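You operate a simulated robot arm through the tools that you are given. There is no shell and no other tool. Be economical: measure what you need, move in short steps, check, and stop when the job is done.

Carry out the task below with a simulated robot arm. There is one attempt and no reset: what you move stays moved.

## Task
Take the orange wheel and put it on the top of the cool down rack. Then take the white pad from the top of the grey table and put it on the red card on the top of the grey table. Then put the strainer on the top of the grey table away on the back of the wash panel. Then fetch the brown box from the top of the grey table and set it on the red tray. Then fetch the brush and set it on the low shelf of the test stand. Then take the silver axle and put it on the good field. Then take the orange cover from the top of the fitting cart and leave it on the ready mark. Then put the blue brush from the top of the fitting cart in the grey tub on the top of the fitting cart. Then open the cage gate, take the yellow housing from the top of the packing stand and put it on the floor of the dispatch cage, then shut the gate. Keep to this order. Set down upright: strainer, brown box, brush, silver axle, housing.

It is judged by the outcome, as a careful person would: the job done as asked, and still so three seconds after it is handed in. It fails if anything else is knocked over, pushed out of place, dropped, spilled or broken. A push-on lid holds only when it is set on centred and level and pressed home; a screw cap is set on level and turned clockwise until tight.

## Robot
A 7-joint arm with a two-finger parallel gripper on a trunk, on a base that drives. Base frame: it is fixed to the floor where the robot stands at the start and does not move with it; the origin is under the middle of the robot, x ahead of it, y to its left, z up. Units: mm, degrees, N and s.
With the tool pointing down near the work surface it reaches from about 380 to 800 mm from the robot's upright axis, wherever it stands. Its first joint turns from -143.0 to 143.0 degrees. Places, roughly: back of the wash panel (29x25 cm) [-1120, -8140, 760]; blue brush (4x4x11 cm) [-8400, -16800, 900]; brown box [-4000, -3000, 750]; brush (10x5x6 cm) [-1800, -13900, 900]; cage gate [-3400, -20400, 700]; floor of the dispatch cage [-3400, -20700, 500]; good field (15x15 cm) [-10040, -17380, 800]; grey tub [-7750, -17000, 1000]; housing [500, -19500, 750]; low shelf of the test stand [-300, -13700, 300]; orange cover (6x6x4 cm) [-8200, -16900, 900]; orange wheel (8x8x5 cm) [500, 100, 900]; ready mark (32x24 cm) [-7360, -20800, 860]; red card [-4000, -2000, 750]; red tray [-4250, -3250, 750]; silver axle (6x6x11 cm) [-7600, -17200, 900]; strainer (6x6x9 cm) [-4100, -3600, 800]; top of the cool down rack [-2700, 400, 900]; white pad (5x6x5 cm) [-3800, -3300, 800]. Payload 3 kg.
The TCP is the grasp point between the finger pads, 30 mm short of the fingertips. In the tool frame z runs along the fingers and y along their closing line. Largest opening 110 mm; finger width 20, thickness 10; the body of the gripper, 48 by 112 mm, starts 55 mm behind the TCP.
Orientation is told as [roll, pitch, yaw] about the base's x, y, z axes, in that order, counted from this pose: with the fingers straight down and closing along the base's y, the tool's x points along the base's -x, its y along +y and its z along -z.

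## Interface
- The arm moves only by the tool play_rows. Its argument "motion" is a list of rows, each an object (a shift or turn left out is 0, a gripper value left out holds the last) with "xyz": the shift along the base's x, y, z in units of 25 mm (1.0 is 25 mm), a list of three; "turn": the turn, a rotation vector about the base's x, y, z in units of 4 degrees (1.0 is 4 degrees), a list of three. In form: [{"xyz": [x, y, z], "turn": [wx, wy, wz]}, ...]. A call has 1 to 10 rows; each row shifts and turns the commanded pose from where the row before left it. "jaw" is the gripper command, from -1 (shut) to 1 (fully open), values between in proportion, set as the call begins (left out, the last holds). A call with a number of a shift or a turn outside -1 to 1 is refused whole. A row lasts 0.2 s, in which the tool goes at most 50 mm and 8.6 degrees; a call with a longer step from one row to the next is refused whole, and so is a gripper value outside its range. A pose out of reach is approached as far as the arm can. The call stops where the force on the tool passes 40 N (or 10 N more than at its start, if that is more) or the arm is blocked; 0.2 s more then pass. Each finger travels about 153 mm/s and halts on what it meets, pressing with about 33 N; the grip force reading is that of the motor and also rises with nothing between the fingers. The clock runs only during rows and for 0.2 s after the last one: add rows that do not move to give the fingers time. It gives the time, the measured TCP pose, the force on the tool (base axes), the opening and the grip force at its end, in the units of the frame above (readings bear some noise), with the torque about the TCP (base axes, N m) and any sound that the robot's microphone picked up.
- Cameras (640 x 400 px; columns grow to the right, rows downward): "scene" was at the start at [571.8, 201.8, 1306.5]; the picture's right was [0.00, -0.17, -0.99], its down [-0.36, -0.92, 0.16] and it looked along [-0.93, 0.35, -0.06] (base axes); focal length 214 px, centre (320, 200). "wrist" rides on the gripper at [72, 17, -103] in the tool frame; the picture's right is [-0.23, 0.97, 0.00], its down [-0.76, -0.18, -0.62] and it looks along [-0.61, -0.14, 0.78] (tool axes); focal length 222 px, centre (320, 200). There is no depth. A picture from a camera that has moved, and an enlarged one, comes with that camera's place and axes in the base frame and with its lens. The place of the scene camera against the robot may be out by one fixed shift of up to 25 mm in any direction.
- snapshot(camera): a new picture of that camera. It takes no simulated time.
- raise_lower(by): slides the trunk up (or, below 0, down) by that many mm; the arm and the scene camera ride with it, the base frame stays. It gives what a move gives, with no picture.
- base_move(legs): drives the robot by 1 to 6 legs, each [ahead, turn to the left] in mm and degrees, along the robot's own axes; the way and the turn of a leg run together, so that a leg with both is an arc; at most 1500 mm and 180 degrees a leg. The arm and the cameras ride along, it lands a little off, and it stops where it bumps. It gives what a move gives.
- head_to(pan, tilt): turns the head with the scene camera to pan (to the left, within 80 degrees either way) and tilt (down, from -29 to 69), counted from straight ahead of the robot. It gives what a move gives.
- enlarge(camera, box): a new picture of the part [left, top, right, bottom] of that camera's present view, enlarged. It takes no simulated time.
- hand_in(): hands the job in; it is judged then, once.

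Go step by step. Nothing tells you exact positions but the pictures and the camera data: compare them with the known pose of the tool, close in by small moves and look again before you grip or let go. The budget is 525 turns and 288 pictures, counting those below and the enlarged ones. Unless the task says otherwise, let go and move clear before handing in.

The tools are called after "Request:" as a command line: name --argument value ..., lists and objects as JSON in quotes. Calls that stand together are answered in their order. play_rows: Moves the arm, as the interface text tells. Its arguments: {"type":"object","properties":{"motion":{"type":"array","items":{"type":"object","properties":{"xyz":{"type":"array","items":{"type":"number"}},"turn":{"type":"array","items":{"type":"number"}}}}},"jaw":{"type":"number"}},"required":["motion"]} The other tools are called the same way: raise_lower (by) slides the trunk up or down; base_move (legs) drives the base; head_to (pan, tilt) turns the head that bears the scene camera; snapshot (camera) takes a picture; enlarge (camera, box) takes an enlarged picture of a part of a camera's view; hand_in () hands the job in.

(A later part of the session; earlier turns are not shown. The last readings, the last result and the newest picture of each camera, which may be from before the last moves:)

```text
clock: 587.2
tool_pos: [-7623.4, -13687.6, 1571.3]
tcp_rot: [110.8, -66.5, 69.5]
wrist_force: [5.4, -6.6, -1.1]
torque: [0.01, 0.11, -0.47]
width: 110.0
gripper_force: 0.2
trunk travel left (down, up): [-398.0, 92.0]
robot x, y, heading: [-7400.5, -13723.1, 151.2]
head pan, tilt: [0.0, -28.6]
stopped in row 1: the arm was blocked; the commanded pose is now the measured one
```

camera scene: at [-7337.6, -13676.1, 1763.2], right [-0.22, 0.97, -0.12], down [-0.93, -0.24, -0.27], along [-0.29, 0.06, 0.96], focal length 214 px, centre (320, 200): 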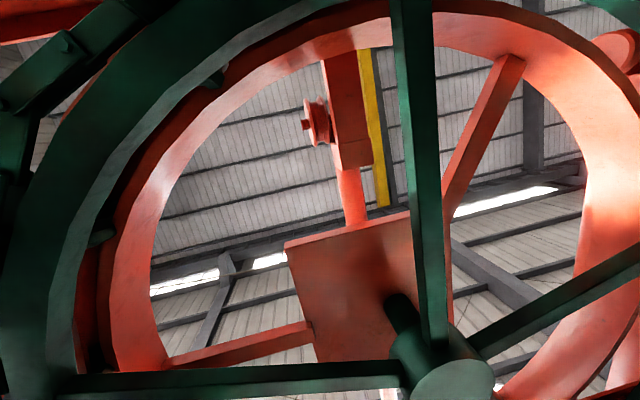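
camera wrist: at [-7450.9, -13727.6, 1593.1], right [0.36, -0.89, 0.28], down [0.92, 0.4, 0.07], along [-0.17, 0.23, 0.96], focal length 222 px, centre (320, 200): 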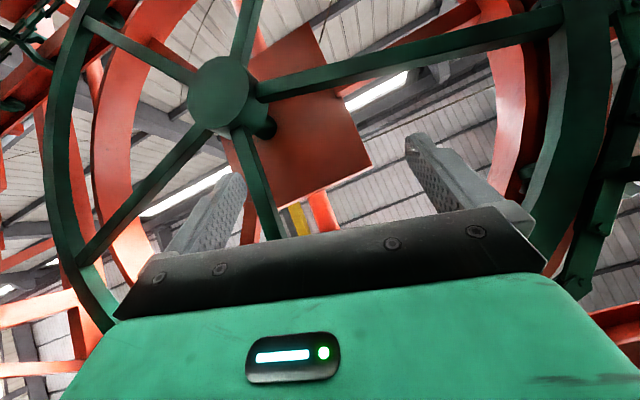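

Request:
play_rows --motion '[{}, {}, {}, {}]'

Request:
play_rows --motion '[{}, {}, {}, {}]'

Request:
play_rows --motion '[{}, {}, {}, {}]'

Request:
play_rows --motion '[{}, {}, {}, {}]'

Request:
snapshot --camera "wrist"

```text
clock: 587.5
tool_pos: [-7640.2, -13700.5, 1517.3]
tcp_rot: [81.9, -59.9, 101.5]
wrist_force: [-0.7, -1.4, -1.5]
torque: [0.0, 0.02, -0.13]
width: 110.1
gripper_force: 0.1
trunk travel left (down, up): [-398.0, 92.0]
robot x, y, heading: [-7394.6, -13719.3, 153.5]
head pan, tilt: [0.0, -28.6]
stopped in row 1: the arm was blocked; the commanded pose is now the measured one
```

```text
clock: 587.9
tool_pos: [-7632.4, -13694.8, 1496.6]
tcp_rot: [75.3, -46.9, 110.3]
wrist_force: [-4.6, 45.5, -0.8]
torque: [-1.19, 0.32, 3.02]
width: 110.0
gripper_force: 0.1
trunk travel left (down, up): [-398.0, 92.0]
robot x, y, heading: [-7385.7, -13727.0, 154.9]
head pan, tilt: [0.0, -28.6]
stopped in row 1: the arm was blocked; the commanded pose is now the measured one
```

```text
clock: 588.3
tool_pos: [-7587.5, -13654.9, 1481.8]
tcp_rot: [72.3, -33.2, 105.9]
wrist_force: [8.8, -65.1, 35.2]
torque: [3.79, -2.25, -4.18]
width: 110.0
gripper_force: 0.1
trunk travel left (down, up): [-398.0, 92.0]
robot x, y, heading: [-7371.3, -13724.4, 158.5]
head pan, tilt: [0.0, -28.6]
stopped in row 2: the arm was blocked; the commanded pose is now the measured one
```

```text
clock: 588.6
tool_pos: [-7574.8, -13681.7, 1446.1]
tcp_rot: [66.7, -16.6, 109.8]
wrist_force: [-25.6, -41.9, 24.6]
torque: [2.59, -2.58, -1.39]
width: 110.2
gripper_force: 0.2
trunk travel left (down, up): [-398.0, 92.0]
robot x, y, heading: [-7345.1, -13744.6, 163.3]
head pan, tilt: [0.0, -28.6]
stopped in row 1: the arm was blocked; the commanded pose is now the measured one
```

```text
141 pictures are left
camera wrist: at [-7465.4, -13731.8, 1479.3], right [-0.35, -0.17, 0.92], down [0.37, 0.88, 0.3], along [-0.86, 0.44, -0.25], focal length 222 px, centre (320, 200)
```

wrist: 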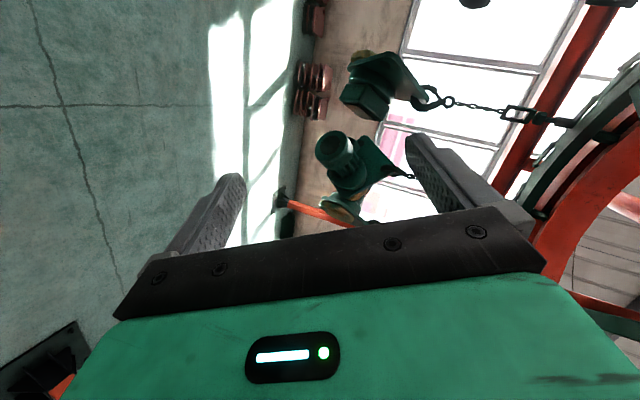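

The arm seems to be among hanging chains and loads. I'll drive the base backwards, away from this rig.

Request:
base_move --legs '[[-600, 0]]'

Request:
snapshot --camera "wrist"

Request:
snapshot --camera "scene"

```text
clock: 589.4
tool_pos: [-7564.5, -13696.4, 1451.9]
tcp_rot: [68.1, 9.5, 101.0]
wrist_force: [10.0, 23.5, 47.1]
torque: [1.22, -2.86, 1.04]
width: 110.2
gripper_force: 0.0
trunk travel left (down, up): [-398.0, 92.0]
robot x, y, heading: [-7317.3, -13762.7, 165.8]
head pan, tilt: [0.0, -28.6]
stopped in leg 1: the robot was blocked; the commanded pose is now the measured one
```

```text
140 pictures are left
camera wrist: at [-7464.8, -13740.4, 1518.9], right [-0.43, 0.3, 0.85], down [0.49, 0.87, -0.06], along [-0.76, 0.39, -0.52], focal length 222 px, centre (320, 200)
```

wrist: 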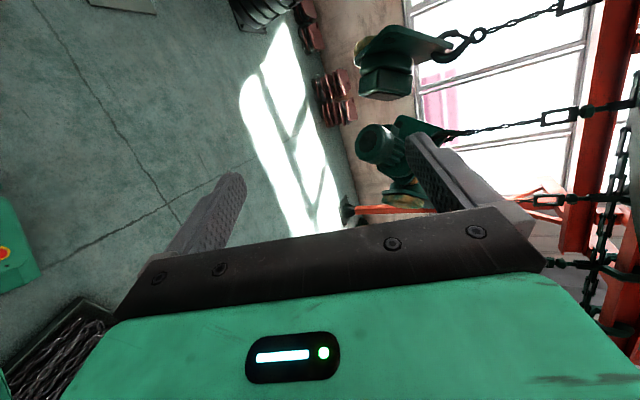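

```text
139 pictures are left
camera scene: at [-7541.8, -13551.2, 1441.1], right [0.39, -0.08, -0.92], down [-0.27, -0.96, -0.03], along [-0.88, 0.26, -0.4], focal length 214 px, centre (320, 200)
```

scene: 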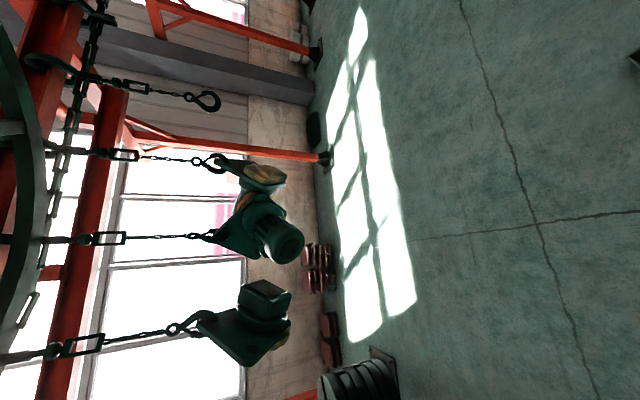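

I'll try to lead the arm back to a normal tool-down pose with a combined rotation, a few rows at a time.

Request:
play_rows --motion '[{"xyz": [-0.3, 0.09, -0.2], "turn": [0.56, -0.46, 0.62]}, {"xyz": [-0.3, 0.09, -0.2], "turn": [0.56, -0.46, 0.62]}, {"xyz": [-0.3, 0.09, -0.2], "turn": [0.56, -0.46, 0.62]}, {"xyz": [-0.3, 0.09, -0.2], "turn": [0.56, -0.46, 0.62]}]'

```text
clock: 589.6
tool_pos: [-7567.5, -13709.5, 1446.5]
tcp_rot: [65.4, 21.9, 96.9]
wrist_force: [40.1, 84.4, 40.0]
torque: [-0.62, -1.87, 3.74]
width: 109.9
gripper_force: 0.0
out of reach, approached as far as the arm can: row 1
trunk travel left (down, up): [-398.0, 92.0]
robot x, y, heading: [-7315.4, -13763.5, 167.1]
head pan, tilt: [0.0, -28.6]
stopped in row 1: the force on the tool passed its limit at 95 N (the readings are from after the stop); the commanded pose is now the measured one
```

The tool is pressing on something; the force points to +y and up, so I'll yield that way.

Request:
play_rows --motion '[{"xyz": [0.1, 0.6, 0.2]}, {"xyz": [0, 0.6, 0.2]}, {"xyz": [0, 0.6, 0.2]}]'

Request:
snapshot --camera "wrist"

Request:
snapshot --camera "scene"

```text
clock: 589.9
tool_pos: [-7571.8, -13716.4, 1448.8]
tcp_rot: [62.7, 33.1, 90.9]
wrist_force: [6.6, 69.2, 32.6]
torque: [-0.41, -2.09, 3.93]
width: 110.2
gripper_force: 0.0
out of reach, approached as far as the arm can: row 1
trunk travel left (down, up): [-398.0, 92.0]
robot x, y, heading: [-7304.0, -13772.4, 169.0]
head pan, tilt: [0.0, -28.6]
stopped in row 1: the arm was blocked; the commanded pose is now the measured one
```

```text
138 pictures are left
camera wrist: at [-7487.1, -13741.0, 1540.2], right [-0.46, 0.66, 0.6], down [0.62, 0.72, -0.31], along [-0.63, 0.23, -0.74], focal length 222 px, centre (320, 200)
```

wrist: 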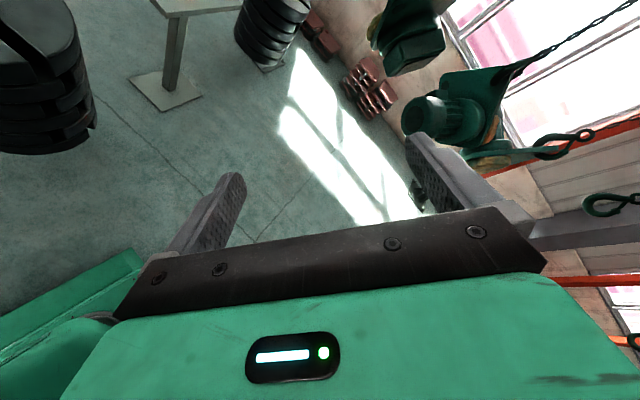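

```text
137 pictures are left
camera scene: at [-7524.0, -13589.0, 1379.5], right [0.47, -0.48, -0.74], down [-0.41, -0.86, 0.3], along [-0.78, 0.17, -0.6], focal length 214 px, centre (320, 200)
```

scene: 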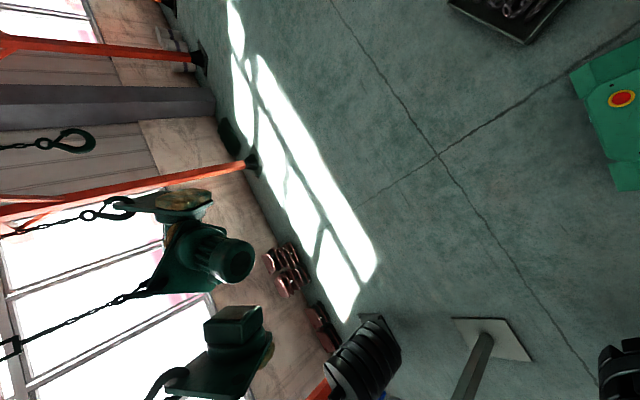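

The arm seems to be unwinding towards another joint configuration; I'll let it settle with a series of idle calls.

Request:
play_rows --motion '[{}, {}, {}, {}, {}]'

Request:
play_rows --motion '[{}, {}, {}, {}, {}]'

Request:
play_rows --motion '[{}, {}, {}, {}, {}]'

Request:
play_rows --motion '[{}, {}, {}, {}, {}]'

Request:
play_rows --motion '[{}, {}, {}, {}, {}]'

Request:
play_rows --motion '[{}, {}, {}, {}, {}]'

Request:
play_rows --motion '[{}, {}, {}, {}, {}]'

Request:
play_rows --motion '[{}, {}, {}, {}, {}]'

```text
clock: 590.3
tool_pos: [-7557.5, -13720.6, 1430.6]
tcp_rot: [53.0, 43.7, 79.4]
wrist_force: [-13.1, 91.8, 23.3]
torque: [-1.94, -1.97, 6.52]
width: 109.7
gripper_force: 0.1
trunk travel left (down, up): [-398.0, 92.0]
robot x, y, heading: [-7304.7, -13765.2, 168.8]
head pan, tilt: [0.0, -28.6]
stopped in row 1: the arm was blocked; the commanded pose is now the measured one
```

```text
clock: 590.6
tool_pos: [-7567.0, -13739.1, 1473.7]
tcp_rot: [55.5, 58.1, 81.6]
wrist_force: [4.2, -19.2, 21.1]
torque: [0.86, -1.1, -1.1]
width: 110.0
gripper_force: 0.1
trunk travel left (down, up): [-398.0, 92.0]
robot x, y, heading: [-7300.2, -13769.7, 168.8]
head pan, tilt: [0.0, -28.6]
stopped in row 1: the arm was blocked; the commanded pose is now the measured one
```

```text
clock: 590.9
tool_pos: [-7551.2, -13738.6, 1455.7]
tcp_rot: [30.9, 66.0, 52.7]
wrist_force: [-26.9, -67.0, 16.3]
torque: [2.23, -1.27, -3.56]
width: 109.8
gripper_force: 0.1
trunk travel left (down, up): [-398.0, 92.0]
robot x, y, heading: [-7293.6, -13768.8, 169.6]
head pan, tilt: [0.0, -28.6]
stopped in row 1: the force on the tool passed its limit at 93 N (the readings are from after the stop); the commanded pose is now the measured one
```

```text
clock: 591.2
tool_pos: [-7540.0, -13745.6, 1446.4]
tcp_rot: [-1.6, 67.2, 17.3]
wrist_force: [-18.2, -41.4, 20.7]
torque: [1.71, -1.83, -2.32]
width: 109.9
gripper_force: 0.0
trunk travel left (down, up): [-398.0, 92.0]
robot x, y, heading: [-7292.3, -13771.4, 170.1]
head pan, tilt: [0.0, -28.6]
stopped in row 1: the arm was blocked; the commanded pose is now the measured one
```

```text
clock: 591.5
tool_pos: [-7507.2, -13776.2, 1422.5]
tcp_rot: [-24.7, 59.7, -9.8]
wrist_force: [-26.5, -25.0, 10.3]
torque: [1.22, -1.31, -0.73]
width: 110.0
gripper_force: 0.1
trunk travel left (down, up): [-398.0, 92.0]
robot x, y, heading: [-7286.0, -13776.4, 171.3]
head pan, tilt: [0.0, -28.6]
stopped in row 1: the arm was blocked; the commanded pose is now the measured one
```

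```text
clock: 591.9
tool_pos: [-7486.3, -13777.7, 1402.5]
tcp_rot: [-38.8, 47.0, -26.9]
wrist_force: [-19.3, -31.7, 20.5]
torque: [2.0, -1.76, -1.11]
width: 110.1
gripper_force: 0.0
trunk travel left (down, up): [-398.0, 92.0]
robot x, y, heading: [-7273.0, -13779.4, 172.7]
head pan, tilt: [0.0, -28.6]
stopped in row 1: the arm was blocked; the commanded pose is now the measured one
```

```text
clock: 592.2
tool_pos: [-7488.9, -13780.1, 1413.6]
tcp_rot: [-50.5, 36.7, -39.0]
wrist_force: [-6.0, -49.4, 31.0]
torque: [2.95, -2.03, -2.63]
width: 110.0
gripper_force: 0.1
trunk travel left (down, up): [-398.0, 92.0]
robot x, y, heading: [-7241.6, -13799.9, 176.4]
head pan, tilt: [0.0, -28.6]
stopped in row 1: the arm was blocked; the commanded pose is now the measured one
```

```text
clock: 592.5
tool_pos: [-7494.3, -13762.8, 1417.4]
tcp_rot: [-53.3, 33.0, -47.6]
wrist_force: [-3.1, 39.6, 1.1]
torque: [-1.12, -0.03, 2.51]
width: 109.8
gripper_force: 0.0
trunk travel left (down, up): [-398.0, 92.0]
robot x, y, heading: [-7238.2, -13795.9, 176.5]
head pan, tilt: [0.0, -28.6]
stopped in row 1: the arm was blocked; the commanded pose is now the measured one
```

Request:
play_rows --motion '[{"xyz": [-1, 0, 0]}, {"xyz": [-1, 0, 0]}, {"xyz": [-1, 0, 0]}]'

Request:
play_rows --motion '[{"xyz": [-1, 0, 0]}, {"xyz": [-1, 0, 0]}, {"xyz": [-1, 0, 0]}]'

Request:
play_rows --motion '[{"xyz": [-1, 0, 0]}, {"xyz": [-1, 0, 0]}, {"xyz": [-1, 0, 0]}]'

Request:
snapshot --camera "wrist"

Request:
snapshot --camera "scene"

```text
clock: 593.5
tool_pos: [-7508.1, -13800.1, 1449.7]
tcp_rot: [-62.6, 33.2, -46.6]
wrist_force: [0.3, 1.1, -0.9]
torque: [-0.03, 0.09, 0.02]
width: 109.8
gripper_force: 0.1
out of reach, approached as far as the arm can: row 1, 2, 3
trunk travel left (down, up): [-398.0, 92.0]
robot x, y, heading: [-7239.3, -13795.8, 176.6]
head pan, tilt: [0.0, -28.6]
stopped in row 3: the arm was blocked; the commanded pose is now the measured one
```

```text
clock: 594.5
tool_pos: [-7514.0, -13816.9, 1482.3]
tcp_rot: [-72.1, 33.4, -48.9]
wrist_force: [-16.0, 151.3, 6.6]
torque: [6.2, -0.28, 21.2]
width: 109.9
gripper_force: 0.0
out of reach, approached as far as the arm can: row 1, 2, 3
trunk travel left (down, up): [-398.0, 92.0]
robot x, y, heading: [-7238.9, -13798.7, 176.3]
head pan, tilt: [0.0, -28.6]
stopped in row 3: the arm was blocked; the commanded pose is now the measured one
```

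```text
clock: 595.5
tool_pos: [-7519.7, -13832.3, 1517.2]
tcp_rot: [-81.0, 32.7, -51.0]
wrist_force: [-38.5, 157.4, -65.5]
torque: [14.1, 11.33, 19.41]
width: 109.7
gripper_force: 0.1
out of reach, approached as far as the arm can: row 1, 2, 3
trunk travel left (down, up): [-398.0, 92.0]
robot x, y, heading: [-7238.7, -13796.9, 175.8]
head pan, tilt: [0.0, -28.6]
stopped in row 3: the arm was blocked; the commanded pose is now the measured one
```

```text
136 pictures are left
camera wrist: at [-7478.7, -13718.3, 1556.7], right [-0.09, 0.35, -0.93], down [0.95, -0.24, -0.18], along [-0.29, -0.9, -0.31], focal length 222 px, centre (320, 200)
```

wrist: 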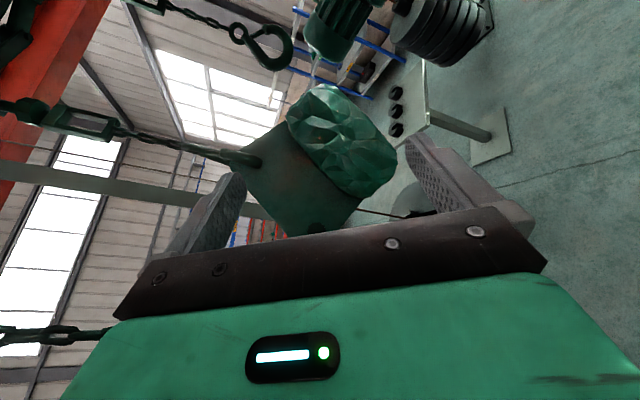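

```text
135 pictures are left
camera scene: at [-7402.9, -13903.2, 1426.1], right [0.08, -0.6, 0.8], down [-0.84, 0.39, 0.38], along [-0.54, -0.7, -0.47], focal length 214 px, centre (320, 200)
```

scene: 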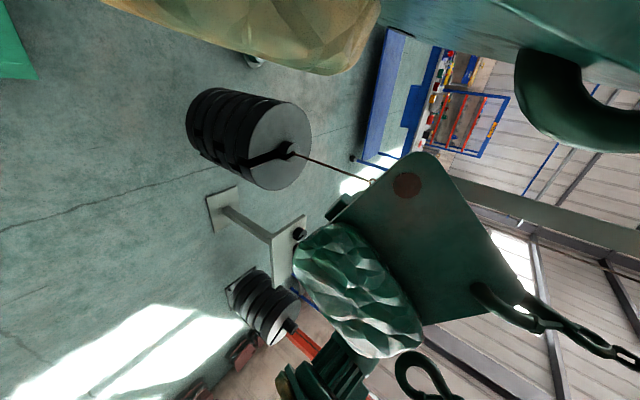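

The arm is up among hanging castings on chains. I'll pull away from them: +y, slightly back and down.

Request:
play_rows --motion '[{"xyz": [0.2, 0.8, -0.3]}, {"xyz": [0.2, 0.8, -0.3]}, {"xyz": [0.2, 0.8, -0.3]}]'

Request:
play_rows --motion '[{"xyz": [0, 0.6, -0.8]}, {"xyz": [0, 0.6, -0.8]}, {"xyz": [0, 0.6, -0.8]}]'

Request:
play_rows --motion '[{"xyz": [0, 0.6, -0.8]}, {"xyz": [0, 0.6, -0.8]}, {"xyz": [0, 0.6, -0.8]}]'

Request:
snapshot --camera "wrist"

```text
clock: 596.0
tool_pos: [-7510.3, -13853.5, 1557.1]
tcp_rot: [-90.7, 27.3, -48.7]
wrist_force: [-78.0, 96.9, -51.0]
torque: [8.83, 11.07, 6.75]
width: 109.8
gripper_force: 0.1
out of reach, approached as far as the arm can: row 1
trunk travel left (down, up): [-398.0, 92.0]
robot x, y, heading: [-7247.9, -13800.3, 174.8]
head pan, tilt: [0.0, -28.6]
stopped in row 2: the force on the tool passed its limit at 209 N (the readings are from after the stop); the commanded pose is now the measured one
```

```text
clock: 597.0
tool_pos: [-7505.9, -13828.4, 1606.4]
tcp_rot: [-101.6, 25.1, -59.1]
wrist_force: [-95.7, 69.1, -55.5]
torque: [8.52, 11.86, -0.02]
width: 110.2
gripper_force: 0.0
out of reach, approached as far as the arm can: row 1, 2, 3
trunk travel left (down, up): [-398.0, 92.0]
robot x, y, heading: [-7250.7, -13794.2, 173.9]
head pan, tilt: [0.0, -28.6]
stopped in row 3: the arm was blocked; the commanded pose is now the measured one
```

```text
clock: 597.4
tool_pos: [-7490.3, -13780.9, 1661.2]
tcp_rot: [-113.3, 18.5, -73.2]
wrist_force: [-1.9, -7.0, -5.3]
torque: [-0.37, 0.45, -0.3]
width: 110.1
gripper_force: 0.1
out of reach, approached as far as the arm can: row 1
trunk travel left (down, up): [-398.0, 92.0]
robot x, y, heading: [-7249.3, -13797.2, 173.9]
head pan, tilt: [0.0, -28.6]
stopped in row 1: the arm was blocked; the commanded pose is now the measured one
```

```text
134 pictures are left
camera wrist: at [-7432.3, -13672.2, 1631.6], right [-0.39, -0.05, -0.92], down [0.82, -0.48, -0.32], along [-0.43, -0.88, 0.22], focal length 222 px, centre (320, 200)
```

wrist: 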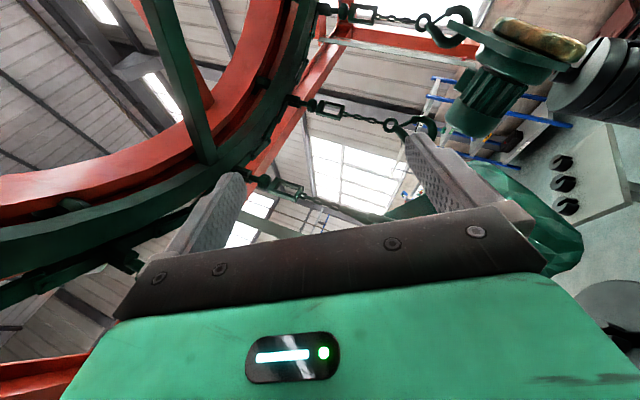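

I'll let time pass with head moves (compact head position), which do not command the arm, and see whether it settles.

Request:
head_to --pan 80 --tilt 60

Request:
head_to --pan -80 --tilt 60

Request:
head_to --pan 0 --tilt -29

Request:
snapshot --camera "scene"

```text
clock: 599.0
tool_pos: [-7497.1, -13780.5, 1659.3]
tcp_rot: [-112.9, 18.0, -72.8]
wrist_force: [0.0, -0.1, 0.2]
torque: [0.06, -0.05, 0.08]
width: 109.9
gripper_force: 0.0
trunk travel left (down, up): [-398.0, 92.0]
robot x, y, heading: [-7235.7, -13804.4, 175.1]
head pan, tilt: [80.0, 60.0]
```

```text
clock: 601.5
tool_pos: [-7487.9, -13797.0, 1667.5]
tcp_rot: [-114.4, 17.9, -71.6]
wrist_force: [0.2, -0.2, 0.4]
torque: [0.03, -0.01, 0.0]
width: 110.0
gripper_force: 0.2
trunk travel left (down, up): [-398.0, 92.0]
robot x, y, heading: [-7229.9, -13804.2, 174.9]
head pan, tilt: [-80.0, 60.0]
```

```text
clock: 603.1
tool_pos: [-7495.6, -13791.6, 1669.4]
tcp_rot: [-114.5, 17.3, -71.8]
wrist_force: [-26.4, 70.3, 38.4]
torque: [-1.48, -3.44, 5.37]
width: 110.2
gripper_force: 0.2
trunk travel left (down, up): [-398.0, 92.0]
robot x, y, heading: [-7235.5, -13800.7, 175.3]
head pan, tilt: [0.0, -28.6]
```

```text
133 pictures are left
camera scene: at [-7412.5, -13914.2, 1593.8], right [0.49, -0.12, 0.87], down [-0.6, 0.68, 0.43], along [-0.64, -0.73, 0.26], focal length 214 px, centre (320, 200)
```

scene: 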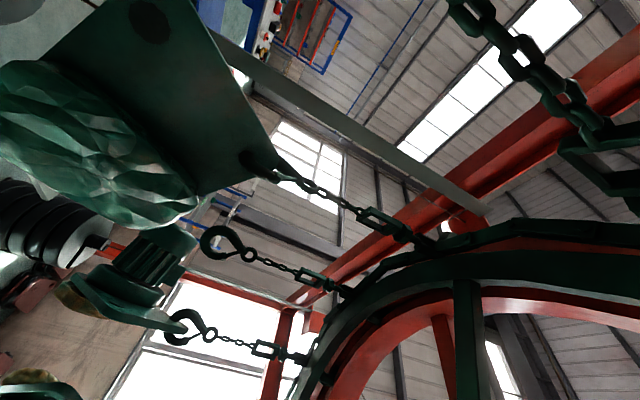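

With the head turned aside the arm is free and still. I'll keep the head there and test the arm again gently.

Request:
head_to --pan 80 --tilt 69

Request:
play_rows --motion '[{}, {}]'

Request:
play_rows --motion '[{"xyz": [0, 0, -0.4]}, {}]'

```text
clock: 604.8
tool_pos: [-7494.6, -13796.3, 1667.1]
tcp_rot: [-114.2, 17.8, -71.6]
wrist_force: [0.0, 0.1, -0.1]
torque: [0.0, -0.04, 0.0]
width: 110.1
gripper_force: 0.0
trunk travel left (down, up): [-398.0, 92.0]
robot x, y, heading: [-7239.8, -13802.2, 175.0]
head pan, tilt: [80.0, 68.8]
```

```text
clock: 605.2
tool_pos: [-7490.6, -13742.7, 1694.6]
tcp_rot: [-121.2, 7.1, -80.1]
wrist_force: [0.3, -1.4, -0.8]
torque: [-0.04, 0.01, -0.08]
width: 110.2
gripper_force: 0.1
trunk travel left (down, up): [-398.0, 92.0]
robot x, y, heading: [-7237.1, -13804.6, 175.0]
head pan, tilt: [80.0, 68.8]
stopped in row 1: the arm was blocked; the commanded pose is now the measured one
```

```text
clock: 605.5
tool_pos: [-7448.5, -13652.9, 1722.8]
tcp_rot: [-127.2, -6.1, -95.1]
wrist_force: [0.6, -4.8, -2.9]
torque: [-0.18, 0.12, -0.21]
width: 110.1
gripper_force: 0.0
out of reach, approached as far as the arm can: row 1
trunk travel left (down, up): [-398.0, 92.0]
robot x, y, heading: [-7238.8, -13802.3, 174.9]
head pan, tilt: [80.0, 68.8]
stopped in row 1: the arm was blocked; the commanded pose is now the measured one
```

Each arm call swings it part-way towards a different elbow solution. I'll let it continue with idle calls while watching the path.

Request:
play_rows --motion '[{}]'

Request:
play_rows --motion '[{}]'

Request:
play_rows --motion '[{}]'

Request:
play_rows --motion '[{}]'

Request:
play_rows --motion '[{}]'

Request:
play_rows --motion '[{}]'

Request:
play_rows --motion '[{}]'

Request:
play_rows --motion '[{}]'

```text
clock: 606.1
tool_pos: [-7427.2, -13583.5, 1706.4]
tcp_rot: [-125.6, -18.6, -105.4]
wrist_force: [2.7, 3.9, 2.7]
torque: [0.06, -0.31, 0.34]
width: 109.8
gripper_force: 0.1
trunk travel left (down, up): [-398.0, 92.0]
robot x, y, heading: [-7237.0, -13799.8, 174.7]
head pan, tilt: [80.0, 68.8]
stopped in row 1: the arm was blocked; the commanded pose is now the measured one
```

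```text
clock: 606.7
tool_pos: [-7412.3, -13522.3, 1667.4]
tcp_rot: [-118.5, -29.7, -118.1]
wrist_force: [-0.2, 0.3, 0.1]
torque: [-0.07, -0.02, -0.05]
width: 110.0
gripper_force: 0.1
trunk travel left (down, up): [-398.0, 92.0]
robot x, y, heading: [-7234.3, -13801.3, 175.0]
head pan, tilt: [80.0, 68.8]
stopped in row 1: the arm was blocked; the commanded pose is now the measured one
```

```text
clock: 607.0
tool_pos: [-7378.9, -13458.4, 1593.0]
tcp_rot: [-99.3, -43.8, -142.6]
wrist_force: [1.5, 0.2, 1.7]
torque: [-0.03, -0.07, 0.02]
width: 110.0
gripper_force: 0.1
trunk travel left (down, up): [-398.0, 92.0]
robot x, y, heading: [-7237.2, -13806.9, 175.1]
head pan, tilt: [80.0, 68.8]
stopped in row 1: the arm was blocked; the commanded pose is now the measured one
```

```text
clock: 607.4
tool_pos: [-7379.5, -13458.6, 1507.5]
tcp_rot: [-71.6, -50.0, -163.6]
wrist_force: [-3.3, -2.2, -0.5]
torque: [0.04, -0.06, -0.26]
width: 110.0
gripper_force: 0.1
trunk travel left (down, up): [-398.0, 92.0]
robot x, y, heading: [-7234.2, -13802.5, 175.0]
head pan, tilt: [80.0, 68.8]
stopped in row 1: the arm was blocked; the commanded pose is now the measured one
```

```text
clock: 607.7
tool_pos: [-7323.1, -13467.8, 1402.2]
tcp_rot: [-38.5, -39.2, 160.1]
wrist_force: [0.0, 0.2, 1.3]
torque: [-0.05, 0.02, -0.02]
width: 110.0
gripper_force: 0.0
trunk travel left (down, up): [-398.0, 92.0]
robot x, y, heading: [-7233.3, -13805.9, 175.2]
head pan, tilt: [80.0, 68.8]
stopped in row 1: the arm was blocked; the commanded pose is now the measured one
```

```text
clock: 608.0
tool_pos: [-7278.0, -13532.4, 1328.3]
tcp_rot: [-19.6, -21.0, 146.9]
wrist_force: [0.0, 0.4, 0.5]
torque: [-0.04, 0.0, 0.0]
width: 109.8
gripper_force: 0.1
trunk travel left (down, up): [-398.0, 92.0]
robot x, y, heading: [-7233.9, -13800.5, 174.9]
head pan, tilt: [80.0, 68.8]
stopped in row 1: the arm was blocked; the commanded pose is now the measured one
```

```text
clock: 608.3
tool_pos: [-7250.9, -13600.4, 1302.1]
tcp_rot: [-7.9, -7.8, 142.1]
wrist_force: [-92.9, 38.6, 342.7]
torque: [-14.67, 14.26, -5.45]
width: 100.9
gripper_force: 0.0
trunk travel left (down, up): [-398.0, 92.0]
robot x, y, heading: [-7232.0, -13803.4, 175.1]
head pan, tilt: [80.0, 68.8]
stopped in row 1: the arm was blocked; the commanded pose is now the measured one
```

```text
clock: 608.7
tool_pos: [-7262.8, -13632.4, 1313.8]
tcp_rot: [-0.1, -8.6, 143.1]
wrist_force: [35.6, 56.6, 81.4]
torque: [-1.4, 0.71, 0.09]
width: 76.3
gripper_force: 0.1
trunk travel left (down, up): [-398.0, 92.0]
robot x, y, heading: [-7230.4, -13802.8, 174.9]
head pan, tilt: [80.0, 68.8]
stopped in row 1: the arm was blocked; the commanded pose is now the measured one
```

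Now it's nearly tool-down but against the robot's own body, on its right side. I'll move it outward (+y) and up.

Request:
play_rows --motion '[{"xyz": [0, 0.6, 0.8]}, {"xyz": [0, 0.8, 0.4]}, {"xyz": [0, 1, 0]}, {"xyz": [0, 1, 0]}]'

Request:
play_rows --motion '[{"xyz": [0, 1, 0]}, {"xyz": [0, 1, 0]}, {"xyz": [0, 1, 0]}]'

Request:
snapshot --camera "wrist"

```text
clock: 609.0
tool_pos: [-7292.8, -13674.2, 1345.4]
tcp_rot: [10.9, -13.4, 141.6]
wrist_force: [0.5, -1.0, 0.4]
torque: [0.0, -0.02, -0.03]
width: 110.1
gripper_force: 0.1
trunk travel left (down, up): [-398.0, 92.0]
robot x, y, heading: [-7231.4, -13801.5, 174.9]
head pan, tilt: [80.0, 68.8]
stopped in row 1: the arm was blocked; the commanded pose is now the measured one
```

```text
clock: 609.4
tool_pos: [-7273.4, -13680.1, 1314.1]
tcp_rot: [8.6, -5.6, 138.3]
wrist_force: [120.8, 135.4, 371.0]
torque: [19.86, -22.02, 0.85]
width: 110.6
gripper_force: 0.6
trunk travel left (down, up): [-398.0, 92.0]
robot x, y, heading: [-7236.6, -13802.2, 174.5]
head pan, tilt: [80.0, 68.8]
stopped in row 1: the arm was blocked; the commanded pose is now the measured one
```

```text
132 pictures are left
camera wrist: at [-7214.0, -13735.8, 1412.0], right [-0.8, -0.58, 0.17], down [-0.35, 0.67, 0.66], along [-0.49, 0.47, -0.73], focal length 222 px, centre (320, 200)
```

wrist: 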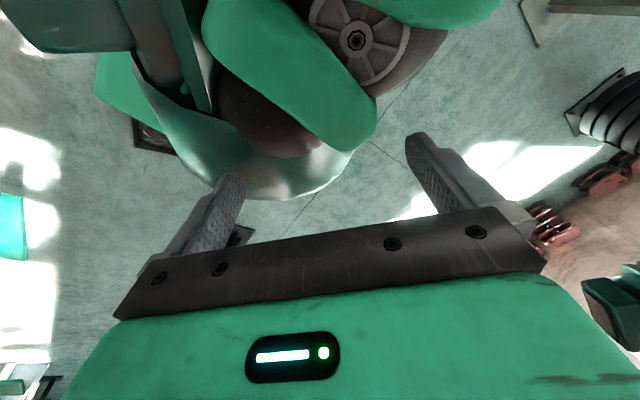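

Request:
play_rows --motion '[{"xyz": [-0.5, 1, 0.5]}]'

Request:
play_rows --motion '[{"xyz": [-0.5, 1, 0.5]}]'

Request:
play_rows --motion '[{"xyz": [-0.5, 1, 0.5]}]'

Request:
play_rows --motion '[{"xyz": [-0.5, 1, 0.5]}]'

Request:
play_rows --motion '[{"xyz": [-0.5, 1, 0.5]}]'

Request:
play_rows --motion '[{"xyz": [-0.5, 1, 0.5]}]'

```text
clock: 610.0
tool_pos: [-7254.1, -13680.9, 1315.0]
tcp_rot: [7.8, -3.6, 129.6]
wrist_force: [0.1, 5.6, 8.6]
torque: [0.47, -0.34, 0.34]
width: 109.9
gripper_force: 0.1
out of reach, approached as far as the arm can: row 1
trunk travel left (down, up): [-398.0, 92.0]
robot x, y, heading: [-7234.6, -13800.4, 173.6]
head pan, tilt: [80.0, 68.8]
stopped in row 1: the arm was blocked; the commanded pose is now the measured one
```

```text
clock: 610.3
tool_pos: [-7254.7, -13680.0, 1313.7]
tcp_rot: [7.4, -3.1, 128.5]
wrist_force: [15.7, 22.1, 77.6]
torque: [2.79, -4.07, 0.54]
width: 109.8
gripper_force: 0.4
out of reach, approached as far as the arm can: row 1
trunk travel left (down, up): [-398.0, 92.0]
robot x, y, heading: [-7236.9, -13802.3, 173.6]
head pan, tilt: [80.0, 68.8]
stopped in row 1: the force on the tool passed its limit at 83 N (the readings are from after the stop); the commanded pose is now the measured one
```

```text
clock: 610.6
tool_pos: [-7253.3, -13677.8, 1311.4]
tcp_rot: [7.2, -3.1, 127.9]
wrist_force: [10.2, 34.5, 86.9]
torque: [3.44, -4.13, 1.38]
width: 110.1
gripper_force: 0.2
out of reach, approached as far as the arm can: row 1
trunk travel left (down, up): [-398.0, 92.0]
robot x, y, heading: [-7235.3, -13798.7, 173.3]
head pan, tilt: [80.0, 68.8]
stopped in row 1: the force on the tool passed its limit at 99 N (the readings are from after the stop); the commanded pose is now the measured one
```

```text
clock: 611.2
tool_pos: [-7250.4, -13680.9, 1313.3]
tcp_rot: [7.4, -2.9, 126.6]
wrist_force: [9.7, 6.3, 30.2]
torque: [0.97, -1.68, 0.1]
width: 109.9
gripper_force: 0.1
out of reach, approached as far as the arm can: row 1
trunk travel left (down, up): [-398.0, 92.0]
robot x, y, heading: [-7232.3, -13801.5, 173.5]
head pan, tilt: [80.0, 68.8]
stopped in row 1: the arm was blocked; the commanded pose is now the measured one
```

```text
clock: 611.5
tool_pos: [-7246.4, -13678.9, 1318.2]
tcp_rot: [7.2, -3.9, 126.0]
wrist_force: [-0.1, 2.7, 21.7]
torque: [0.07, 0.07, 0.04]
width: 110.0
gripper_force: 0.1
out of reach, approached as far as the arm can: row 1
trunk travel left (down, up): [-398.0, 92.0]
robot x, y, heading: [-7230.5, -13800.2, 173.9]
head pan, tilt: [80.0, 68.8]
stopped in row 1: the force on the tool passed its limit at 60 N (the readings are from after the stop); the commanded pose is now the measured one
```

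```text
clock: 612.1
tool_pos: [-7249.1, -13678.7, 1315.4]
tcp_rot: [7.1, -3.2, 127.2]
wrist_force: [-0.5, -0.6, 0.2]
torque: [0.01, -0.01, -0.01]
width: 110.1
gripper_force: 0.1
out of reach, approached as far as the arm can: row 1
trunk travel left (down, up): [-398.0, 92.0]
robot x, y, heading: [-7228.3, -13802.5, 174.2]
head pan, tilt: [80.0, 68.8]
stopped in row 1: the arm was blocked; the commanded pose is now the measured one
```

Request:
play_rows --motion '[{"xyz": [-0.4, 0.6, 0.6], "turn": [0.78, 0.59, 0]}]'

Request:
play_rows --motion '[{"xyz": [-0.4, 0.6, 0.6], "turn": [0.78, 0.59, 0]}]'

Request:
play_rows --motion '[{"xyz": [-0.4, 0.6, 0.6], "turn": [0.78, 0.59, 0]}]'

Request:
play_rows --motion '[{"xyz": [-0.4, 0.6, 0.6], "turn": [0.78, 0.59, 0]}]'

Request:
play_rows --motion '[{"xyz": [-0.4, 0.6, 0.6], "turn": [0.78, 0.59, 0]}]'

Request:
play_rows --motion '[{"xyz": [-0.4, 0.6, 0.6], "turn": [0.78, 0.59, 0]}]'

```text
clock: 612.7
tool_pos: [-7243.5, -13663.7, 1362.6]
tcp_rot: [9.8, -15.1, 123.6]
wrist_force: [0.2, -0.6, -1.4]
torque: [0.01, 0.03, 0.04]
width: 109.9
gripper_force: 0.0
out of reach, approached as far as the arm can: row 1
trunk travel left (down, up): [-398.0, 92.0]
robot x, y, heading: [-7226.8, -13797.8, 173.4]
head pan, tilt: [80.0, 68.8]
stopped in row 1: the arm was blocked; the commanded pose is now the measured one
```

```text
clock: 613.3
tool_pos: [-7253.9, -13665.6, 1363.6]
tcp_rot: [10.6, -16.2, 127.3]
wrist_force: [-0.4, -0.8, 0.9]
torque: [-0.02, 0.0, 0.0]
width: 110.1
gripper_force: 0.1
out of reach, approached as far as the arm can: row 1
trunk travel left (down, up): [-398.0, 92.0]
robot x, y, heading: [-7229.3, -13801.1, 173.8]
head pan, tilt: [80.0, 68.8]
stopped in row 1: the arm was blocked; the commanded pose is now the measured one
```

```text
clock: 613.9
tool_pos: [-7282.4, -13674.6, 1374.5]
tcp_rot: [13.7, -21.5, 140.7]
wrist_force: [-0.5, 0.1, 0.1]
torque: [0.0, -0.03, -0.01]
width: 110.1
gripper_force: 0.1
out of reach, approached as far as the arm can: row 1
trunk travel left (down, up): [-398.0, 92.0]
robot x, y, heading: [-7226.9, -13797.7, 173.8]
head pan, tilt: [80.0, 68.8]
stopped in row 1: the arm was blocked; the commanded pose is now the measured one
```

```text
clock: 614.5
tool_pos: [-7281.5, -13679.5, 1365.1]
tcp_rot: [13.3, -19.5, 140.8]
wrist_force: [-0.5, 0.6, 0.3]
torque: [-0.04, 0.02, -0.03]
width: 110.1
gripper_force: 0.1
out of reach, approached as far as the arm can: row 1
trunk travel left (down, up): [-398.0, 92.0]
robot x, y, heading: [-7233.3, -13797.4, 173.1]
head pan, tilt: [80.0, 68.8]
stopped in row 1: the arm was blocked; the commanded pose is now the measured one
```

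```text
clock: 615.1
tool_pos: [-7268.7, -13666.5, 1396.5]
tcp_rot: [15.0, -26.4, 134.0]
wrist_force: [-0.3, -0.8, -0.3]
torque: [0.0, -0.01, 0.01]
width: 109.6
gripper_force: 0.1
out of reach, approached as far as the arm can: row 1
trunk travel left (down, up): [-398.0, 92.0]
robot x, y, heading: [-7234.1, -13800.9, 173.3]
head pan, tilt: [80.0, 68.8]
stopped in row 1: the arm was blocked; the commanded pose is now the measured one
```

```text
clock: 615.7
tool_pos: [-7277.3, -13671.5, 1381.2]
tcp_rot: [13.9, -23.0, 137.5]
wrist_force: [-0.5, 0.2, -1.3]
torque: [0.01, -0.05, -0.04]
width: 110.0
gripper_force: 0.2
out of reach, approached as far as the arm can: row 1
trunk travel left (down, up): [-398.0, 92.0]
robot x, y, heading: [-7228.6, -13803.1, 173.5]
head pan, tilt: [80.0, 68.8]
stopped in row 1: the arm was blocked; the commanded pose is now the measured one
```

Request:
play_rows --motion '[{"xyz": [0, 0, 1], "turn": [0.7, 0.65, 0]}, {"xyz": [0, 0, 1], "turn": [0.7, 0.65, 0]}]'

Request:
play_rows --motion '[{"xyz": [0, 0, 1], "turn": [0.7, 0.65, 0]}, {"xyz": [0, 0, 1], "turn": [0.7, 0.65, 0]}]'

Request:
play_rows --motion '[{"xyz": [0, 0, 1], "turn": [0.7, 0.65, 0]}, {"xyz": [0, 0, 1], "turn": [0.7, 0.65, 0]}]'

Request:
play_rows --motion '[{"xyz": [0, 0, 1], "turn": [0.7, 0.65, 0]}, {"xyz": [0, 0, 1], "turn": [0.7, 0.65, 0]}]'

Request:
play_rows --motion '[{"xyz": [0, 0, 1], "turn": [0.7, 0.65, 0]}, {"xyz": [0, 0, 1], "turn": [0.7, 0.65, 0]}]'

Request:
snapshot --camera "wrist"

```text
clock: 616.5
tool_pos: [-7242.5, -13659.0, 1431.5]
tcp_rot: [17.5, -33.7, 126.5]
wrist_force: [12.3, 5.5, 24.1]
torque: [-0.76, 0.03, 0.44]
width: 109.9
gripper_force: 0.1
out of reach, approached as far as the arm can: row 1, 2
trunk travel left (down, up): [-398.0, 92.0]
robot x, y, heading: [-7230.8, -13801.6, 173.5]
head pan, tilt: [80.0, 68.8]
stopped in row 2: the arm was blocked; the commanded pose is now the measured one
```

```text
clock: 617.3
tool_pos: [-7207.4, -13655.6, 1465.8]
tcp_rot: [21.4, -40.5, 116.4]
wrist_force: [2.1, -0.9, 1.0]
torque: [0.03, 0.21, 0.07]
width: 110.2
gripper_force: 0.0
out of reach, approached as far as the arm can: row 1, 2
trunk travel left (down, up): [-398.0, 92.0]
robot x, y, heading: [-7226.8, -13802.5, 173.5]
head pan, tilt: [80.0, 68.8]
stopped in row 2: the arm was blocked; the commanded pose is now the measured one
```

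```text
clock: 618.1
tool_pos: [-7216.7, -13654.4, 1469.8]
tcp_rot: [21.8, -41.4, 119.0]
wrist_force: [-0.3, 0.6, -0.2]
torque: [-0.05, 0.01, 0.0]
width: 110.1
gripper_force: 0.1
out of reach, approached as far as the arm can: row 1, 2
trunk travel left (down, up): [-398.0, 92.0]
robot x, y, heading: [-7222.2, -13802.7, 174.5]
head pan, tilt: [80.0, 68.8]
stopped in row 2: the arm was blocked; the commanded pose is now the measured one
```

```text
clock: 618.9
tool_pos: [-7202.0, -13652.5, 1489.2]
tcp_rot: [24.9, -45.6, 114.5]
wrist_force: [0.6, 0.4, -0.7]
torque: [0.03, -0.01, 0.01]
width: 110.1
gripper_force: 0.1
out of reach, approached as far as the arm can: row 1, 2
trunk travel left (down, up): [-398.0, 92.0]
robot x, y, heading: [-7222.9, -13804.5, 174.8]
head pan, tilt: [80.0, 68.8]
stopped in row 2: the arm was blocked; the commanded pose is now the measured one
```

```text
clock: 619.7
tool_pos: [-7176.7, -13660.6, 1513.1]
tcp_rot: [29.4, -50.9, 107.8]
wrist_force: [-8.4, 4.0, -5.5]
torque: [-0.05, -0.28, -0.15]
width: 110.0
gripper_force: 0.1
out of reach, approached as far as the arm can: row 1, 2
trunk travel left (down, up): [-398.0, 92.0]
robot x, y, heading: [-7219.9, -13803.3, 173.9]
head pan, tilt: [80.0, 68.8]
stopped in row 2: the arm was blocked; the commanded pose is now the measured one
```

```text
131 pictures are left
camera wrist: at [-7106.6, -13765.3, 1518.5], right [-0.74, -0.47, 0.48], down [0.4, 0.26, 0.88], along [-0.54, 0.84, -0.01], focal length 222 px, centre (320, 200)
```

wrist: 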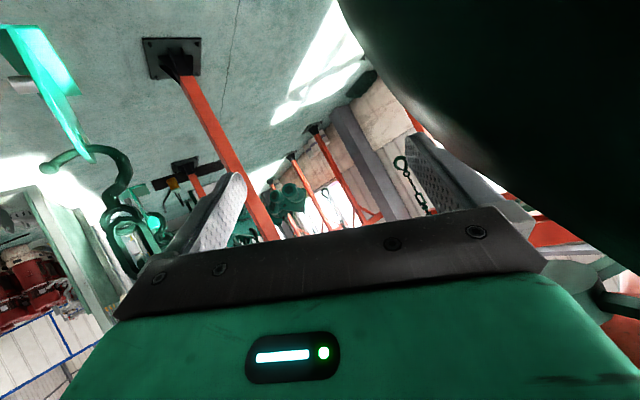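

The arm is actually folded over the top from the robot's rear (+x) side. So the way out is to +x, turning the tool back down. Trying that.

Request:
play_rows --motion '[{"xyz": [0.8, -0.5, 0], "turn": [-0.3, -0.4, 0]}, {"xyz": [0.8, -0.5, 0], "turn": [-0.3, -0.4, 0]}]'

Request:
play_rows --motion '[{"xyz": [0.8, -0.5, 0], "turn": [-0.3, -0.4, 0]}, {"xyz": [0.8, -0.5, 0], "turn": [-0.3, -0.4, 0]}]'

Request:
play_rows --motion '[{"xyz": [0.8, -0.5, 0], "turn": [-0.3, -0.4, 0]}, {"xyz": [0.8, -0.5, 0], "turn": [-0.3, -0.4, 0]}]'

Request:
play_rows --motion '[{"xyz": [0.8, -0.5, 0], "turn": [-0.3, -0.4, 0]}, {"xyz": [0.8, -0.5, 0], "turn": [-0.3, -0.4, 0]}]'

Request:
snapshot --camera "wrist"

```text
clock: 620.5
tool_pos: [-7153.6, -13666.6, 1529.5]
tcp_rot: [33.8, -54.3, 99.9]
wrist_force: [-2.6, 0.6, -3.6]
torque: [0.11, 0.03, -0.08]
width: 110.0
gripper_force: 0.1
out of reach, approached as far as the arm can: row 1, 2
trunk travel left (down, up): [-398.0, 92.0]
robot x, y, heading: [-7220.7, -13803.2, 174.6]
head pan, tilt: [80.0, 68.8]
stopped in row 2: the arm was blocked; the commanded pose is now the measured one
```

```text
clock: 621.3
tool_pos: [-7134.7, -13671.6, 1546.5]
tcp_rot: [38.6, -57.3, 92.6]
wrist_force: [-1.2, 1.0, 0.0]
torque: [-0.08, 0.0, 0.0]
width: 110.1
gripper_force: 0.2
out of reach, approached as far as the arm can: row 1, 2
trunk travel left (down, up): [-398.0, 92.0]
robot x, y, heading: [-7207.8, -13806.4, 175.1]
head pan, tilt: [80.0, 68.8]
stopped in row 2: the arm was blocked; the commanded pose is now the measured one
```

```text
clock: 622.1
tool_pos: [-7090.7, -13700.1, 1579.3]
tcp_rot: [52.9, -63.2, 71.2]
wrist_force: [-1.5, 2.1, -0.3]
torque: [-0.02, -0.01, 0.02]
width: 110.1
gripper_force: 0.2
out of reach, approached as far as the arm can: row 1, 2
trunk travel left (down, up): [-398.0, 92.0]
robot x, y, heading: [-7207.4, -13807.4, 175.8]
head pan, tilt: [80.0, 68.8]
stopped in row 2: the arm was blocked; the commanded pose is now the measured one
```

```text
clock: 622.9
tool_pos: [-7020.4, -13795.5, 1632.9]
tcp_rot: [96.8, -66.4, 12.6]
wrist_force: [0.1, -10.7, 2.9]
torque: [-0.15, -0.08, -0.34]
width: 110.1
gripper_force: 0.1
out of reach, approached as far as the arm can: row 1, 2
trunk travel left (down, up): [-398.0, 92.0]
robot x, y, heading: [-7195.5, -13807.1, 176.0]
head pan, tilt: [80.0, 68.8]
stopped in row 2: the arm was blocked; the commanded pose is now the measured one
```

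```text
130 pictures are left
camera wrist: at [-7031.0, -13904.0, 1568.5], right [-0.75, -0.29, 0.59], down [0.65, -0.47, 0.6], along [0.11, 0.84, 0.54], focal length 222 px, centre (320, 200)
```

wrist: 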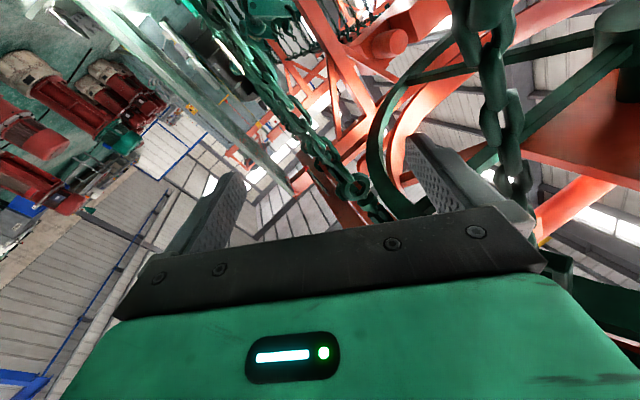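

Request:
play_rows --motion '[{"xyz": [0.3, -0.9, -0.2], "turn": [-0.8, -0.27, 0]}, {"xyz": [0.3, -0.9, -0.2], "turn": [-0.8, -0.27, 0]}]'

Request:
play_rows --motion '[{"xyz": [0.3, -0.9, -0.2], "turn": [-0.8, -0.27, 0]}, {"xyz": [0.3, -0.9, -0.2], "turn": [-0.8, -0.27, 0]}]'

Request:
play_rows --motion '[{"xyz": [0.3, -0.9, -0.2], "turn": [-0.8, -0.27, 0]}, {"xyz": [0.3, -0.9, -0.2], "turn": [-0.8, -0.27, 0]}]'

Request:
play_rows --motion '[{"xyz": [0.3, -0.9, -0.2], "turn": [-0.8, -0.27, 0]}, {"xyz": [0.3, -0.9, -0.2], "turn": [-0.8, -0.27, 0]}]'

Request:
snapshot --camera "wrist"

```text
clock: 623.7
tool_pos: [-6943.0, -13966.8, 1644.5]
tcp_rot: [138.3, -48.4, -39.5]
wrist_force: [-0.4, 0.8, 0.0]
torque: [-0.04, 0.0, -0.03]
width: 109.7
gripper_force: 0.1
out of reach, approached as far as the arm can: row 1, 2
trunk travel left (down, up): [-398.0, 92.0]
robot x, y, heading: [-7182.5, -13821.9, 179.1]
head pan, tilt: [80.0, 68.8]
stopped in row 2: the arm was blocked; the commanded pose is now the measured one
```

```text
clock: 624.1
tool_pos: [-6896.6, -14142.1, 1620.5]
tcp_rot: [145.5, -25.2, -61.9]
wrist_force: [-75.0, -51.8, -14.0]
torque: [-2.33, 4.02, -2.79]
width: 109.8
gripper_force: 0.1
out of reach, approached as far as the arm can: row 1
trunk travel left (down, up): [-398.0, 92.0]
robot x, y, heading: [-7141.7, -13831.5, -176.0]
head pan, tilt: [80.0, 68.8]
stopped in row 1: the arm was blocked; the commanded pose is now the measured one
```

```text
clock: 624.4
tool_pos: [-6846.9, -14202.8, 1557.9]
tcp_rot: [145.3, -20.7, -55.5]
wrist_force: [0.7, 50.9, 75.6]
torque: [-1.4, 1.83, -1.3]
width: 110.1
gripper_force: 0.2
out of reach, approached as far as the arm can: row 1
trunk travel left (down, up): [-398.0, 92.0]
robot x, y, heading: [-7045.0, -13868.7, -160.7]
head pan, tilt: [80.0, 68.8]
stopped in row 1: the arm was blocked; the commanded pose is now the measured one
```

```text
clock: 624.7
tool_pos: [-6712.5, -14482.0, 1538.4]
tcp_rot: [142.1, -6.5, -79.0]
wrist_force: [-22.9, -30.9, -27.5]
torque: [-1.11, -0.06, 0.93]
width: 110.2
gripper_force: 0.0
out of reach, approached as far as the arm can: row 1
trunk travel left (down, up): [-398.0, 92.0]
robot x, y, heading: [-6976.2, -13859.5, -150.6]
head pan, tilt: [80.0, 68.8]
stopped in row 1: the arm was blocked; the commanded pose is now the measured one
```

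```text
129 pictures are left
camera wrist: at [-6801.2, -14433.1, 1460.6], right [-0.72, -0.3, 0.62], down [-0.08, -0.86, -0.51], along [0.69, -0.42, 0.6], focal length 222 px, centre (320, 200)
```

wrist: 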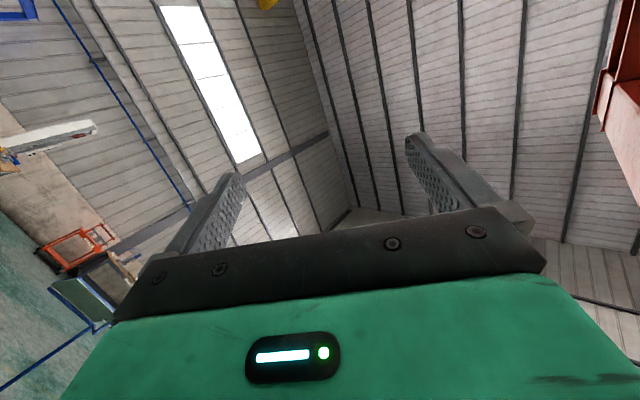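

The arm is now stretched outward, pointing up. I'll keep turning it over outward and down.

Request:
play_rows --motion '[{"xyz": [0, 0, -0.4], "turn": [-0.32, 0.9, 0]}, {"xyz": [0, 0, -0.4], "turn": [-0.32, 0.9, 0]}, {"xyz": [0, 0, -0.4], "turn": [-0.32, 0.9, 0]}]'

Request:
play_rows --motion '[{"xyz": [0, 0, -0.4], "turn": [-0.32, 0.9, 0]}, {"xyz": [0, 0, -0.4], "turn": [-0.32, 0.9, 0]}, {"xyz": [0, 0, -0.4], "turn": [-0.32, 0.9, 0]}]'

Request:
snapshot --camera "wrist"

```text
clock: 625.2
tool_pos: [-6658.1, -14483.0, 1442.5]
tcp_rot: [137.9, -1.6, -68.4]
wrist_force: [0.3, 7.4, 1.8]
torque: [0.23, 0.03, -0.22]
width: 110.0
gripper_force: 0.1
out of reach, approached as far as the arm can: row 1, 2
trunk travel left (down, up): [-398.0, 92.0]
robot x, y, heading: [-6964.1, -13852.9, -149.7]
head pan, tilt: [80.0, 68.8]
stopped in row 2: the arm was blocked; the commanded pose is now the measured one
```

```text
clock: 626.2
tool_pos: [-6649.3, -14478.0, 1359.3]
tcp_rot: [131.9, 5.6, -62.9]
wrist_force: [-0.8, -0.2, 0.7]
torque: [0.0, 0.06, -0.02]
width: 109.9
gripper_force: 0.0
trunk travel left (down, up): [-398.0, 92.0]
robot x, y, heading: [-6951.6, -13850.3, -147.1]
head pan, tilt: [80.0, 68.8]
stopped in row 3: the arm was blocked; the commanded pose is now the measured one
```

```text
128 pictures are left
camera wrist: at [-6764.7, -14448.7, 1309.0], right [-0.45, -0.56, 0.7], down [0.01, -0.78, -0.62], along [0.9, -0.27, 0.36], focal length 222 px, centre (320, 200)
```

wrist: 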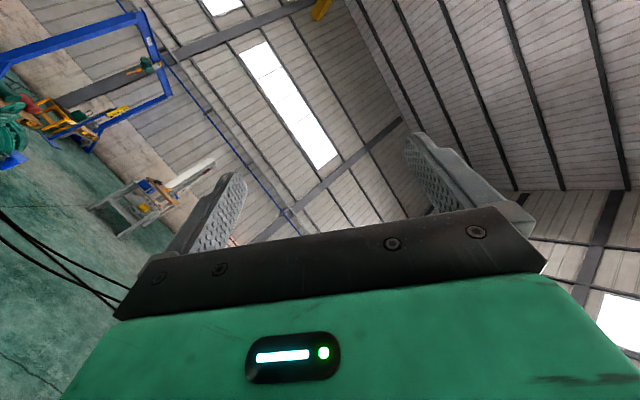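

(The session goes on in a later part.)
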